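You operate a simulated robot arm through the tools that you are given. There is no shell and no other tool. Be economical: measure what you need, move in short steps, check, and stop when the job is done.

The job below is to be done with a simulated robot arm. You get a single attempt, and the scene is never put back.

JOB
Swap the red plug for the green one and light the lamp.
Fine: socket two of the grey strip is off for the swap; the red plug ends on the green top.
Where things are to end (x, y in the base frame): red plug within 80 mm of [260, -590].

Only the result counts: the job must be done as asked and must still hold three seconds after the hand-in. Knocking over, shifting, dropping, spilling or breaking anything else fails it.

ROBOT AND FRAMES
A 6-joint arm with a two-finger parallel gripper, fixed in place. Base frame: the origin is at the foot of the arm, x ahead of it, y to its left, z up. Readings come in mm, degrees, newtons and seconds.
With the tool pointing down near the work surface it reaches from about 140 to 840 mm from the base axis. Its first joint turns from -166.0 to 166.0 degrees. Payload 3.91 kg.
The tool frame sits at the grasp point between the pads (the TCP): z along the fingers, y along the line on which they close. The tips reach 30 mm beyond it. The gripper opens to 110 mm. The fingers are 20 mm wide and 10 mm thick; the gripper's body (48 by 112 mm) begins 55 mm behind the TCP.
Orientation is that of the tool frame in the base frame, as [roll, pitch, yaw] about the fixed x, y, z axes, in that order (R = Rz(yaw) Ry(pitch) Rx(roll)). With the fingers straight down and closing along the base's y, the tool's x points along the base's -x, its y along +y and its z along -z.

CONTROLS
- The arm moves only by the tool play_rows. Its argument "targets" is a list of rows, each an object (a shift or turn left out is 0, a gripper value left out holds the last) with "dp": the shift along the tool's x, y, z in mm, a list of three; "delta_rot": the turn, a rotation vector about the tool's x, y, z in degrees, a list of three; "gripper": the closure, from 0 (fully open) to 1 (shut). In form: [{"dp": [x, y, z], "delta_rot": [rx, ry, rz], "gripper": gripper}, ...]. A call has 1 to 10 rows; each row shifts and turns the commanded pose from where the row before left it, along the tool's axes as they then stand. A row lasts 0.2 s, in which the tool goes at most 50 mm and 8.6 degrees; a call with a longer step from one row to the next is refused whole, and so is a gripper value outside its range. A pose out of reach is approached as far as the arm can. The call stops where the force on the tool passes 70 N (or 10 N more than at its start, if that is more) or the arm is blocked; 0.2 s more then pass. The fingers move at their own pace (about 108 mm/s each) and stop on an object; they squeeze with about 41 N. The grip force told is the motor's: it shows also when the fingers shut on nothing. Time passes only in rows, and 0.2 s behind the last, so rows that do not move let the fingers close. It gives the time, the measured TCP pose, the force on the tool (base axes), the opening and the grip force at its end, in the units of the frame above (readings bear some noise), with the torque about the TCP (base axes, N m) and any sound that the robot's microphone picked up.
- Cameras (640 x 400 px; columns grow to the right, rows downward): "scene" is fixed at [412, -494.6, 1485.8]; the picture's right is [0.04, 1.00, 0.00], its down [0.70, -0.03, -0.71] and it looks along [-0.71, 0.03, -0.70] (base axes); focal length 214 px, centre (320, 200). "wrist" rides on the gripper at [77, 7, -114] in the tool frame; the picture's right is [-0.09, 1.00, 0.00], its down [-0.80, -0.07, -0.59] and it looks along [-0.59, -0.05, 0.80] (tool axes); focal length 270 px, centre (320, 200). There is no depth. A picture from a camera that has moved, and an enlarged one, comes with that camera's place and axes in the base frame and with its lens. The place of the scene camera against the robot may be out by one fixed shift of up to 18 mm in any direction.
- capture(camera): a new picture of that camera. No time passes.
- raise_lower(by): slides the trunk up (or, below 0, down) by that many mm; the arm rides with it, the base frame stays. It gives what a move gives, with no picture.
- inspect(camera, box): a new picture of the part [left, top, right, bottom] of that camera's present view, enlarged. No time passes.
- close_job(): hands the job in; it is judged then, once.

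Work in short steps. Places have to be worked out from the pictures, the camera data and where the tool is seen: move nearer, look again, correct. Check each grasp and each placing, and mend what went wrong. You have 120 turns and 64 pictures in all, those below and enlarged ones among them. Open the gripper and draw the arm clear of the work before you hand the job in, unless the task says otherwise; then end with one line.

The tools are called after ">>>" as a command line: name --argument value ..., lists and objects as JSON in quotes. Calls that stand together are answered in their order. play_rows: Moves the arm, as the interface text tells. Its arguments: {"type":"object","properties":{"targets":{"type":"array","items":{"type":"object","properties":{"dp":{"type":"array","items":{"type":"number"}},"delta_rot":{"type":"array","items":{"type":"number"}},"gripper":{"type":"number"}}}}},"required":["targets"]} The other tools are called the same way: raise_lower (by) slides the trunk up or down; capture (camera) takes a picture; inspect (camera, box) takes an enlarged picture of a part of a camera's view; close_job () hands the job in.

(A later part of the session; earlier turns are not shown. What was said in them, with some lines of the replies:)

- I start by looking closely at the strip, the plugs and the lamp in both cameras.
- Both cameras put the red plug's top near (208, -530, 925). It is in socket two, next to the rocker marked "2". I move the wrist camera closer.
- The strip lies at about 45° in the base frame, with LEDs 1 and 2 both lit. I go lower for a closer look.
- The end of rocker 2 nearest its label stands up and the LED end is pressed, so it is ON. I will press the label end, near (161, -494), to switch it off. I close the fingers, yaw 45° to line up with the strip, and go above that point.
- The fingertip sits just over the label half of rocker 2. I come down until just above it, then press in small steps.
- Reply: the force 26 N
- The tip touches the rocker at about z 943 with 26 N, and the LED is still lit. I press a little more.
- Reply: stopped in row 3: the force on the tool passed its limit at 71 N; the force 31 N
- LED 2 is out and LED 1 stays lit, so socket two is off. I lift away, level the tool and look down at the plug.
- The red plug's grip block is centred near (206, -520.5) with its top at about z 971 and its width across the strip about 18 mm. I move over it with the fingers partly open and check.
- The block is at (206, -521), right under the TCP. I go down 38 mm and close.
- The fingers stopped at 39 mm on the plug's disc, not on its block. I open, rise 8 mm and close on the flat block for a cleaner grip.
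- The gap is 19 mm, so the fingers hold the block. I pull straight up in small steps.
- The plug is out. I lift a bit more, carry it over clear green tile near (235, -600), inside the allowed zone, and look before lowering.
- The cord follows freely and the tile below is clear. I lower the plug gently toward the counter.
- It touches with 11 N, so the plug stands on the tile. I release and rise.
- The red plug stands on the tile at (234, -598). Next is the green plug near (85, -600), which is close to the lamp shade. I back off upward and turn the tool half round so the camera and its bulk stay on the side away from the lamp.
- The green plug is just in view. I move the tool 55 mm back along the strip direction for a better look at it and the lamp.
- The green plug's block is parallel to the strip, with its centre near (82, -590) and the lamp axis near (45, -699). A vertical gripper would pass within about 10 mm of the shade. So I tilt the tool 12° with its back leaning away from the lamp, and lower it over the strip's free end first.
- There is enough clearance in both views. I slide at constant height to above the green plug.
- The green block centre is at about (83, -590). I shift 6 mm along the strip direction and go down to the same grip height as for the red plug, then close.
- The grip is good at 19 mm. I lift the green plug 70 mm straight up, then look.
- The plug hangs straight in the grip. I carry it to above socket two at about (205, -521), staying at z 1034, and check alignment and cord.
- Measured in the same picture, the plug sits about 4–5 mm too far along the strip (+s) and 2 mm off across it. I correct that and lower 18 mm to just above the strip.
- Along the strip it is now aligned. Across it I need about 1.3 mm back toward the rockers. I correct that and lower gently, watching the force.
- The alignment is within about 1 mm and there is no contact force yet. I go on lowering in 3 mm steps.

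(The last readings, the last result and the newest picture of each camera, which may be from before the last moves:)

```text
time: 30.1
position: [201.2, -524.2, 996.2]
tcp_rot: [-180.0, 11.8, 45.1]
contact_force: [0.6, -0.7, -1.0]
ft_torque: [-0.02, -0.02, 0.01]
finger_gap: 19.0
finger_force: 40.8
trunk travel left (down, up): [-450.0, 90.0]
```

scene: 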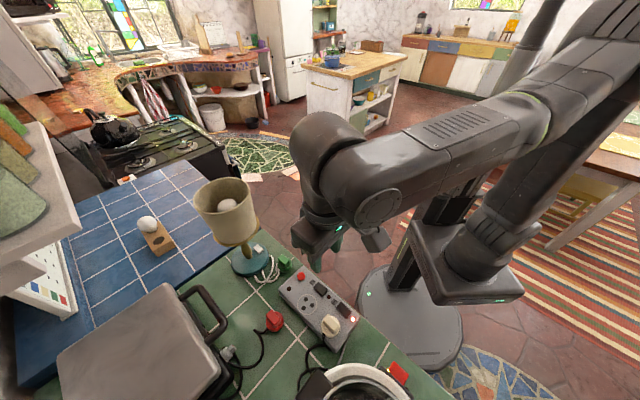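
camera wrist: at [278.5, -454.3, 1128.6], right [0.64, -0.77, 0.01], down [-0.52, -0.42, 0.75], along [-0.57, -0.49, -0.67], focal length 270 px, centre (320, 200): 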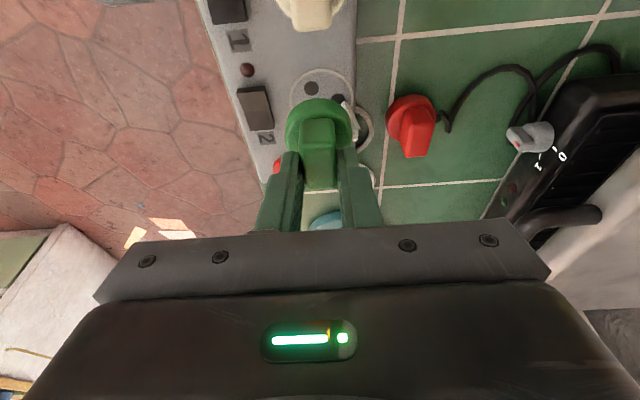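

Still no resistance, so the pins seem to be going in. I continue to the seated height, about 990.

>>> play_rows --targets '[{"dp": [0.4, 0, 2]}, {"dp": [0.4, 0, 2]}, {"dp": [0.4, 0, 2]}]'

>>> inspect --camera "wrist" --box '[265, 50, 385, 170]'

```text
time: 30.9
position: [201.0, -524.7, 991.7]
tcp_rot: [-179.6, 11.8, 45.1]
contact_force: [-0.8, 0.3, -2.9]
ft_torque: [-0.02, 0.02, 0.01]
finger_gap: 19.2
finger_force: 41.1
trunk travel left (down, up): [-450.0, 90.0]
```

```text
3.33 times, centred on (325, 110) of wrist
camera zoom: at [275.5, -458.9, 1086.7], right [0.64, -0.77, 0.01], down [-0.52, -0.42, 0.75], along [-0.56, -0.49, -0.67], focal length 901 px, centre (303, 500)
```

zoom: 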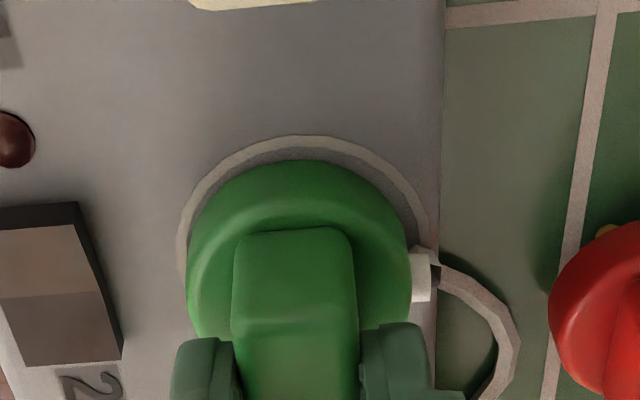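

>>> play_rows --targets '[{"dp": [0.4, 0, 2]}, {"dp": [0.4, 0, 2]}]'

>>> inspect --camera "wrist" --box '[265, 50, 385, 170]'

```text
time: 31.4
position: [200.5, -524.7, 989.3]
tcp_rot: [-180.0, 12.0, 45.0]
contact_force: [-1.6, 0.4, 15.9]
ft_torque: [0.17, -0.11, 0.0]
finger_gap: 19.0
finger_force: 40.6
trunk travel left (down, up): [-450.0, 90.0]
```

```text
3.33 times, centred on (325, 110) of wrist
camera zoom: at [275.5, -458.7, 1085.4], right [0.64, -0.76, 0.02], down [-0.52, -0.42, 0.75], along [-0.56, -0.49, -0.66], focal length 901 px, centre (303, 500)
```

zoom: 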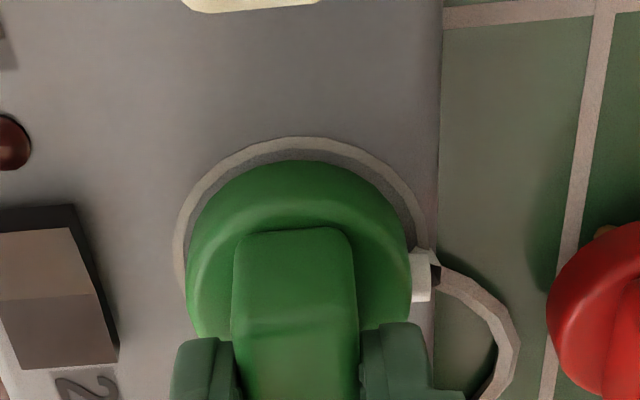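

The plug met resistance at TCP 989, which is the seated height I expected from the red plug (about 990). I press a little more to be sure it is home.

>>> play_rows --targets '[{"dp": [0.3, 0, 1.5]}, {"dp": [0.2, 0, 1.0]}, {"dp": [0, 0, 0]}]'

```text
time: 32.2
position: [200.5, -523.3, 987.3]
tcp_rot: [179.9, 11.8, 45.2]
contact_force: [0.8, -6.9, 38.9]
ft_torque: [-0.3, 0.17, 0.01]
finger_gap: 19.5
finger_force: 40.8
trunk travel left (down, up): [-450.0, 90.0]
```

I release and rise to check the plug.

>>> play_rows --targets '[{"gripper": 0.75}, {"gripper": 0.6}, {"dp": [-4.2, 0, -19.6]}, {"dp": [-8.3, 0, -39]}, {"dp": [10, 0, -45]}]'

>>> capture --camera "wrist"

>>> inspect --camera "scene" --box '[180, 170, 400, 390]'

```text
time: 33.5
position: [215.5, -510.2, 1087.2]
tcp_rot: [-179.8, 11.8, 45.1]
contact_force: [-0.3, 0.0, -0.1]
ft_torque: [0.02, -0.01, 0.02]
finger_gap: 43.9
finger_force: 0.3
trunk travel left (down, up): [-450.0, 90.0]
```

```text
18 pictures are left
camera wrist: at [289.2, -445.8, 1183.8], right [0.64, -0.76, 0.01], down [-0.52, -0.42, 0.75], along [-0.56, -0.49, -0.67], focal length 270 px, centre (320, 200)
```

wrist: 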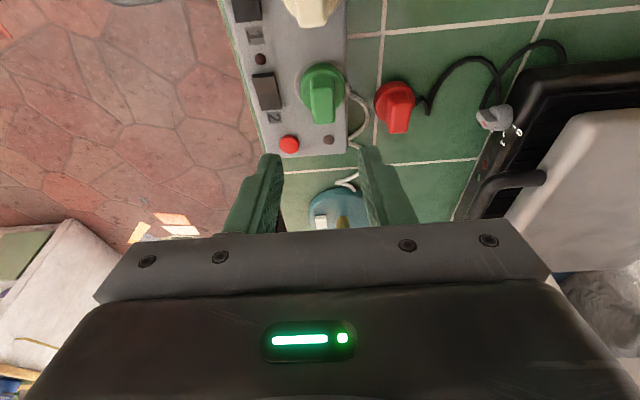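

```text
1.82 times, centred on (290, 280) of scene
camera zoom: at [412.0, -494.6, 1485.8], right [0.04, 1.0, 0.0], down [0.7, -0.03, -0.71], along [-0.71, 0.03, -0.7], focal length 390 px, centre (374, 54)
```

zoom: 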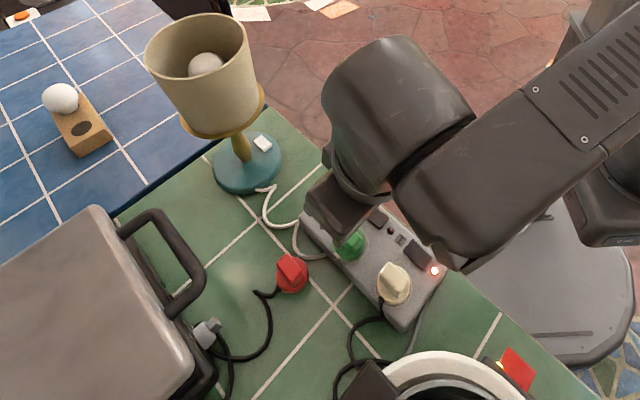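

The green plug sits flat in socket two. Next I switch socket two on by pressing the LED end of its rocker, near (175, -479). I level the tool, close the fingers and go above that point.

>>> play_rows --targets '[{"delta_rot": [0, 6, 0], "gripper": 1}, {"delta_rot": [0, 5.8, 0]}, {"dp": [-3.3, -25.2, 0]}, {"dp": [-3.3, -25.3, 0]}, {"dp": [0, 0, 35]}, {"dp": [0, 0, 35]}]'

>>> inspect --camera "wrist" --box '[240, 50, 400, 210]'

```text
time: 34.9
position: [173.9, -480.4, 1015.9]
tcp_rot: [-179.8, -0.1, 45.1]
contact_force: [-0.8, 0.1, 0.0]
ft_torque: [0.01, 0.01, 0.04]
finger_gap: 0.1
finger_force: 37.4
trunk travel left (down, up): [-450.0, 90.0]
```

```text
2.50 times, centred on (320, 130) of wrist
camera zoom: at [233.7, -431.5, 1130.7], right [0.64, -0.77, 0.0], down [-0.61, -0.52, 0.59], along [-0.46, -0.38, -0.8], focal length 676 px, centre (320, 375)
```

zoom: 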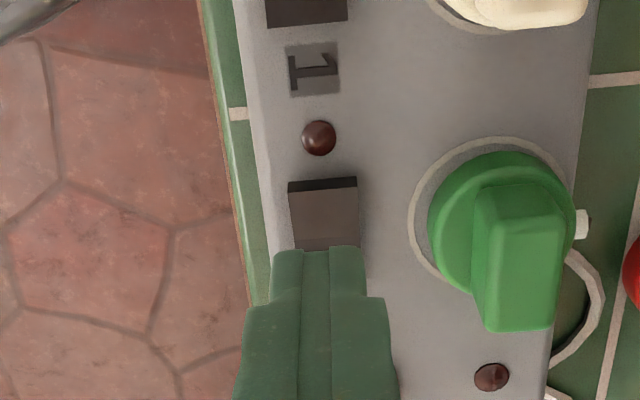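

The LED end now stands up, and the fingertip is right over that half. I press down in small steps.

>>> play_rows --targets '[{"dp": [1, 0, 18]}, {"dp": [0, 0, 18]}, {"dp": [0, 0, 3]}, {"dp": [0, 0, 3]}, {"dp": [0, 0, 2]}, {"dp": [0, 0, 1.5]}, {"dp": [0, 0, 1]}]'

>>> inspect --camera "scene" --box '[180, 170, 400, 390]'

```text
time: 36.5
position: [174.6, -478.5, 974.0]
tcp_rot: [179.9, 0.3, 45.2]
contact_force: [0.1, 0.4, 28.5]
ft_torque: [-0.22, 0.18, 0.01]
finger_gap: 0.0
finger_force: 37.4
trunk travel left (down, up): [-450.0, 90.0]
```

```text
1.82 times, centred on (290, 280) of scene
camera zoom: at [412.0, -494.6, 1485.8], right [0.04, 1.0, 0.0], down [0.7, -0.03, -0.71], along [-0.71, 0.03, -0.7], focal length 390 px, centre (374, 54)
```

zoom: 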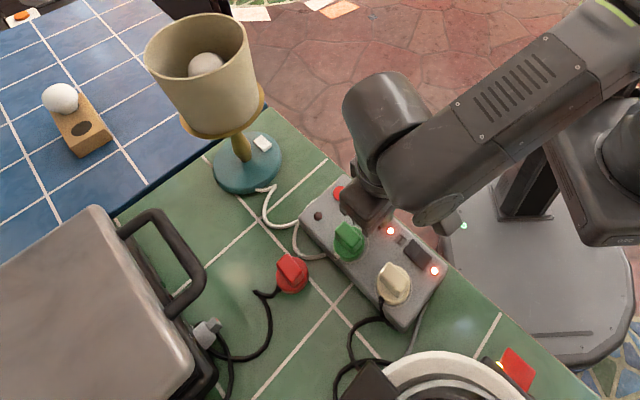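

LED 2 is lit again but the lamp is dark, so its own switch (the white rocker on its base) is still off. I lift away and look at that switch.

>>> play_rows --targets '[{"dp": [0, 0, -20]}, {"dp": [0, 0, -40]}, {"dp": [0, 0, -30]}, {"dp": [0, 0, 0]}]'

>>> inspect --camera "scene" --box '[185, 165, 295, 285]'

>>> capture --camera "wrist"

```text
time: 37.5
position: [175.0, -478.5, 1060.4]
tcp_rot: [-179.7, 0.0, 44.9]
contact_force: [0.7, 0.5, 1.1]
ft_torque: [0.01, -0.01, 0.0]
finger_gap: 0.1
finger_force: 37.8
trunk travel left (down, up): [-450.0, 90.0]
```

```text
3.33 times, centred on (240, 225) of scene
camera zoom: at [412.0, -494.6, 1485.8], right [0.04, 1.0, 0.0], down [0.7, -0.03, -0.71], along [-0.71, 0.03, -0.7], focal length 715 px, centre (587, 117)
```

zoom: 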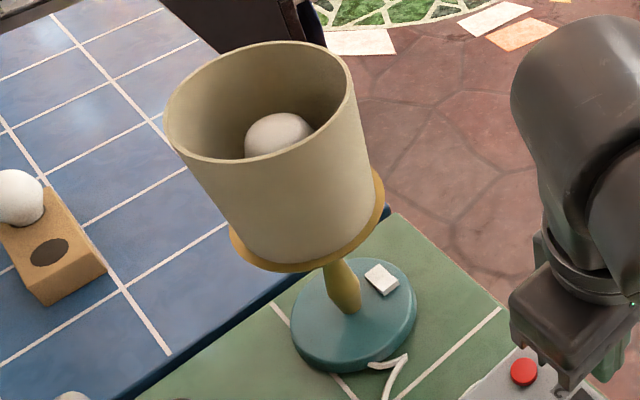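

```text
13 pictures are left
camera wrist: at [234.5, -429.7, 1175.0], right [0.64, -0.77, 0.0], down [-0.61, -0.52, 0.59], along [-0.46, -0.38, -0.8], focal length 270 px, centre (320, 200)
```

wrist: 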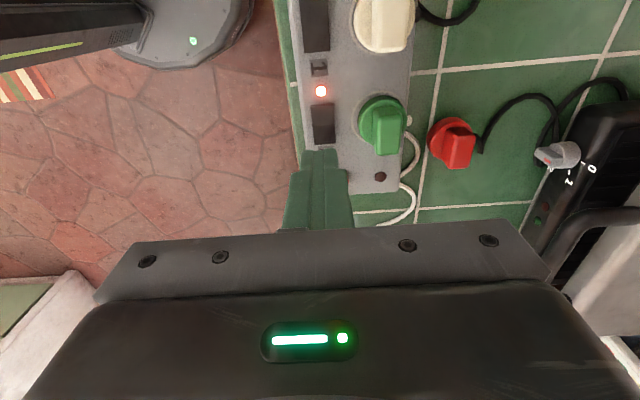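

The lamp's rocker is near (30, -678, 915), under the shade on the side toward the counter edge. I will reach it from outside that edge with the tool tilted about 60°, so the fingers pass under the shade. First I back off to free space and turn the tool.

>>> play_rows --targets '[{"dp": [0, -31, -10]}, {"dp": [0, -31, -10]}, {"delta_rot": [0, 0, 8.5]}, {"delta_rot": [0, 0, 8.5]}, {"delta_rot": [0, 0, 8.5]}, {"delta_rot": [0, 0, 8.5]}, {"delta_rot": [0, 0, 8.5]}, {"delta_rot": [0, 0, 8.5]}]'

>>> play_rows --targets '[{"delta_rot": [0, 0, 8.0]}, {"delta_rot": [0, 0, 8.0]}, {"delta_rot": [0, 0, 8.0]}, {"delta_rot": [0, 0, 8.0]}, {"delta_rot": [0, 0, 7]}]'

```text
time: 39.2
position: [131.3, -434.3, 1080.8]
tcp_rot: [-179.7, 0.2, -6.2]
contact_force: [0.2, -0.3, -0.3]
ft_torque: [-0.01, 0.02, -0.03]
finger_gap: 0.1
finger_force: 37.4
trunk travel left (down, up): [-450.0, 90.0]
```

```text
time: 40.5
position: [130.3, -435.2, 1081.9]
tcp_rot: [-180.0, 0.1, -45.1]
contact_force: [-0.1, 0.3, 0.0]
ft_torque: [0.01, 0.0, 0.02]
finger_gap: 0.1
finger_force: 37.5
trunk travel left (down, up): [-450.0, 90.0]
```

The half-turn went well. Now I tilt 60° about the closing axis so the fingers point toward the lamp side, and look.

>>> play_rows --targets '[{"delta_rot": [0, 8.5, 0]}, {"delta_rot": [0, 8.5, 0]}, {"delta_rot": [0, 8.5, 0]}, {"delta_rot": [0, 8.5, 0]}, {"delta_rot": [0, 8.5, 0]}, {"delta_rot": [0, 8.5, 0]}, {"delta_rot": [0, 8.5, 0]}]'

>>> capture --camera "scene"

```text
time: 42.0
position: [130.3, -436.3, 1081.2]
tcp_rot: [180.0, -59.3, -45.0]
contact_force: [0.2, -0.6, 0.2]
ft_torque: [-0.01, -0.02, -0.01]
finger_gap: 0.0
finger_force: 37.4
trunk travel left (down, up): [-450.0, 90.0]
```

```text
12 pictures are left
```

scene: 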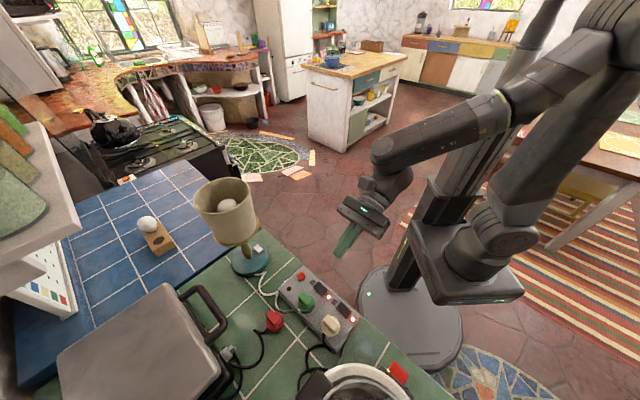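

>>> play_rows --targets '[{"dp": [0, 40, 0]}, {"dp": [0, 40, 0]}, {"dp": [0, 40, 0]}, {"dp": [0, 40, 0]}, {"dp": [0, 40, 0]}, {"dp": [0, 40, 0]}]'

>>> capture --camera "wrist"

```text
time: 43.5
position: [-40.1, -606.2, 1077.4]
tcp_rot: [-180.0, -59.3, -45.0]
contact_force: [0.2, 0.2, -0.2]
ft_torque: [0.01, 0.03, 0.0]
finger_gap: 0.0
finger_force: 37.7
trunk travel left (down, up): [-450.0, 90.0]
```

```text
11 pictures are left
camera wrist: at [-87.0, -570.1, 1201.6], right [-0.74, -0.67, -0.08], down [-0.6, 0.7, -0.38], along [0.31, -0.24, -0.92], focal length 270 px, centre (320, 200)
```

wrist: 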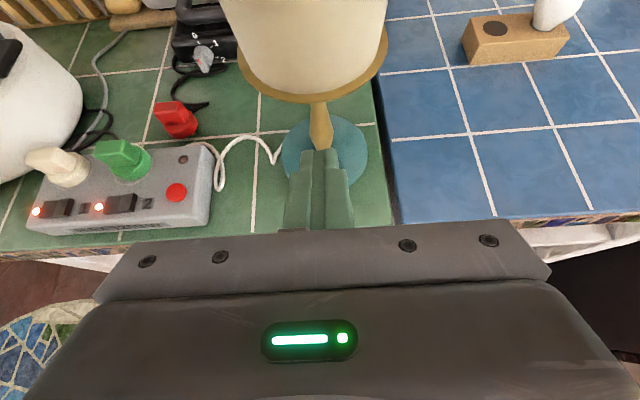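

The fingers hide the switch, so I lower 80 mm and shift sideways for a clear look under the shade.

>>> play_rows --targets '[{"dp": [-23, -12, 13.7]}, {"dp": [-23, -12, 13.7]}, {"dp": [-23, -12, 13.7]}]'

>>> inspect --camera "wrist" --box '[250, 30, 450, 200]'

```text
time: 44.2
position: [-13.8, -580.4, 998.6]
tcp_rot: [180.0, -59.2, -45.1]
contact_force: [1.0, -0.1, 0.4]
ft_torque: [0.0, 0.0, -0.02]
finger_gap: 0.0
finger_force: 37.1
trunk travel left (down, up): [-450.0, 90.0]
```

```text
2.35 times, centred on (350, 115) of wrist
camera zoom: at [-60.9, -544.0, 1123.0], right [-0.74, -0.67, -0.08], down [-0.6, 0.7, -0.38], along [0.31, -0.24, -0.92], focal length 636 px, centre (249, 400)
```

zoom: 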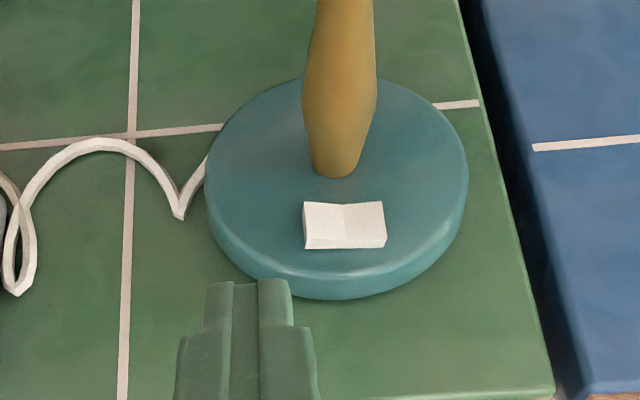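

>>> inspect --camera "wrist" --box '[330, 80, 400, 125]'

```text
8.89 times, centred on (365, 102) of wrist
camera zoom: at [-60.9, -544.0, 1123.0], right [-0.74, -0.67, -0.08], down [-0.6, 0.7, -0.38], along [0.31, -0.24, -0.92], focal length 2402 px, centre (-80, 1067)
```

zoom: 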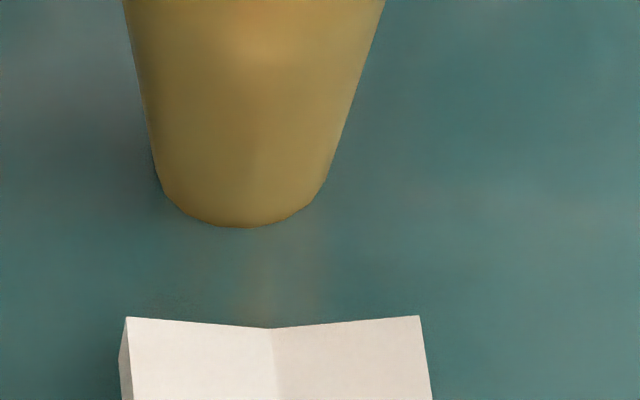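

The view is clear. The lamp rocker's centre is at (30, -678, ~915), its long axis runs along the strip direction, and its +s end (left in the picture) is raised, just like the strip's rocker when off. I line up with that raised half, lower to z 955, and slide in under the shade.

>>> play_rows --targets '[{"dp": [0, 26.8, 0]}, {"dp": [-37, 0, 22]}, {"dp": [17, 0, 28.5]}, {"dp": [17, 0, 28.5]}]'

>>> inspect --camera "wrist" --box '[240, 50, 400, 210]'

>>> inspect --camera "scene" --box '[185, 165, 345, 285]'

```text
time: 45.2
position: [14.7, -645.4, 955.3]
tcp_rot: [-179.9, -59.2, -45.1]
contact_force: [0.2, 0.2, -0.1]
ft_torque: [0.03, 0.0, -0.02]
finger_gap: 0.0
finger_force: 38.1
trunk travel left (down, up): [-450.0, 90.0]
```

```text
2.50 times, centred on (320, 130) of wrist
camera zoom: at [-31.7, -608.2, 1079.9], right [-0.74, -0.67, -0.08], down [-0.6, 0.7, -0.38], along [0.31, -0.24, -0.92], focal length 676 px, centre (320, 375)
```

zoom: 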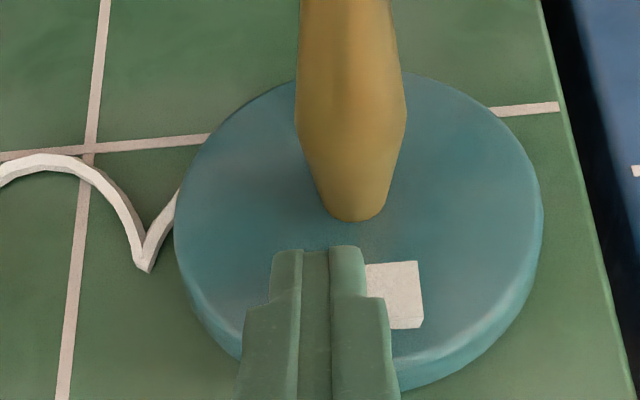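

```text
3.33 times, centred on (265, 225) of scene
camera zoom: at [412.0, -494.6, 1485.8], right [0.04, 1.0, 0.0], down [0.7, -0.03, -0.71], along [-0.71, 0.03, -0.7], focal length 715 px, centre (503, 117)
```

zoom: 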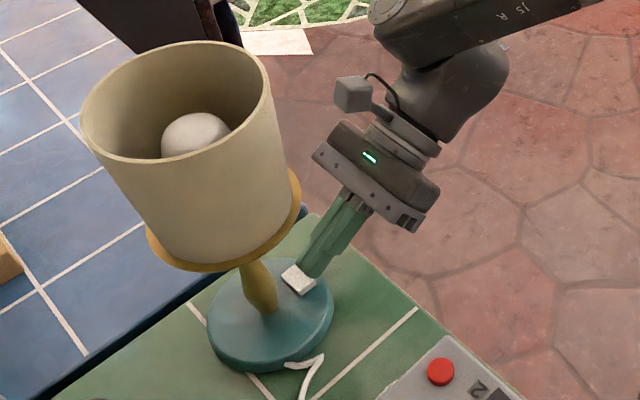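

The fingertip sits over the raised half of the lamp rocker and is clear of the shade and stem. I move 10 mm further in and press straight down in small steps.

>>> play_rows --targets '[{"dp": [5.4, 1.5, 9]}, {"dp": [-5.2, 0, 3.1]}, {"dp": [-3.4, 0, 2]}, {"dp": [-1.7, 0, 1]}, {"dp": [-1.7, 0, 1]}]'

```text
time: 46.5
position: [22.8, -653.5, 949.3]
tcp_rot: [179.4, -59.8, -44.3]
contact_force: [0.6, -3.2, 37.9]
ft_torque: [-0.73, -0.45, 0.31]
finger_gap: 0.0
finger_force: 37.2
trunk travel left (down, up): [-450.0, 90.0]
```

>>> inspect --camera "scene" --box '[185, 165, 345, 285]'

```text
3.33 times, centred on (265, 225) of scene
camera zoom: at [412.0, -494.6, 1485.8], right [0.04, 1.0, 0.0], down [0.7, -0.03, -0.71], along [-0.71, 0.03, -0.7], focal length 715 px, centre (503, 117)
```

zoom: 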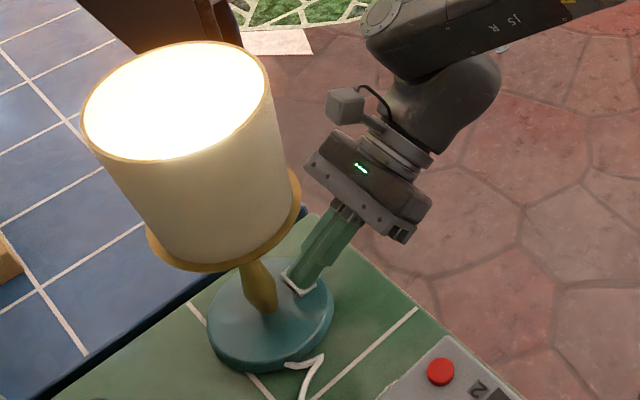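

The lamp is lit. I lift off, draw straight back out from under the shade, and open the gripper once clear.

>>> play_rows --targets '[{"dp": [6, 0, -3.6]}, {"dp": [-15, 0, -26]}, {"dp": [-20, 0, -34]}, {"dp": [-20, 0, -34]}, {"dp": [0, 0, -40]}, {"dp": [0, -10, -40], "gripper": 0.5}, {"dp": [0, 0, 0], "gripper": 0.3}, {"dp": [0, 0, 0]}]'

>>> capture --camera "scene"

>>> capture --camera "wrist"

```text
time: 48.2
position: [-97.5, -520.3, 989.7]
tcp_rot: [-179.8, -59.4, -45.0]
contact_force: [0.6, 0.5, 0.7]
ft_torque: [0.02, 0.01, 0.02]
finger_gap: 76.9
finger_force: 0.2
trunk travel left (down, up): [-450.0, 90.0]
```

```text
5 pictures are left
```

scene: 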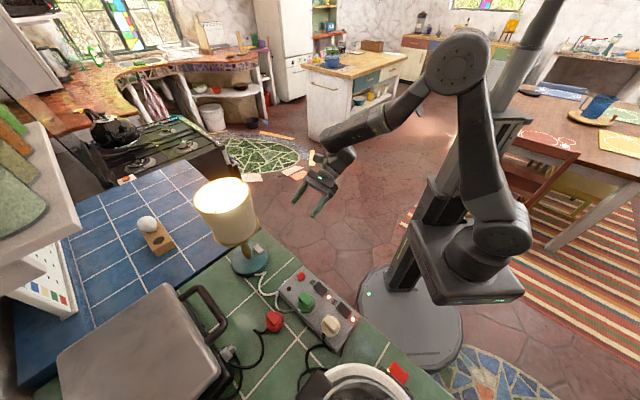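

```text
4 pictures are left
camera wrist: at [-144.7, -485.1, 1114.2], right [-0.74, -0.67, -0.08], down [-0.6, 0.7, -0.38], along [0.31, -0.24, -0.92], focal length 270 px, centre (320, 200)
```

wrist: 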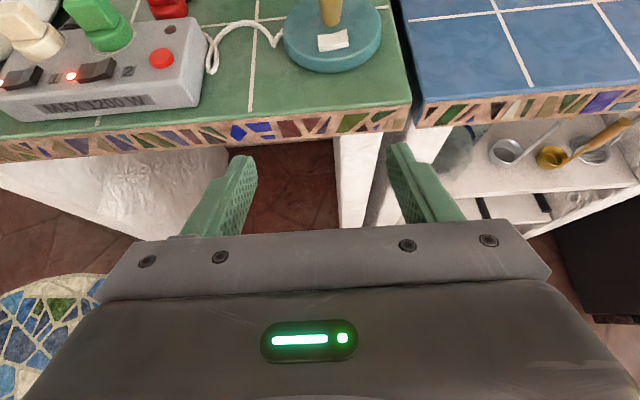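

The lamp stays lit, both strip LEDs are on, the green plug is in socket two, the red plug stands on the green top near (234, -598), and the arm is clear. I hand the job in.

>>> close_job

```text
The job is handed in.
```

The lamp is lit: the green plug is in socket two, which was off for the swap and is now back on, and the red plug stands on the green top near (234, -598), within the 80 mm allowed.
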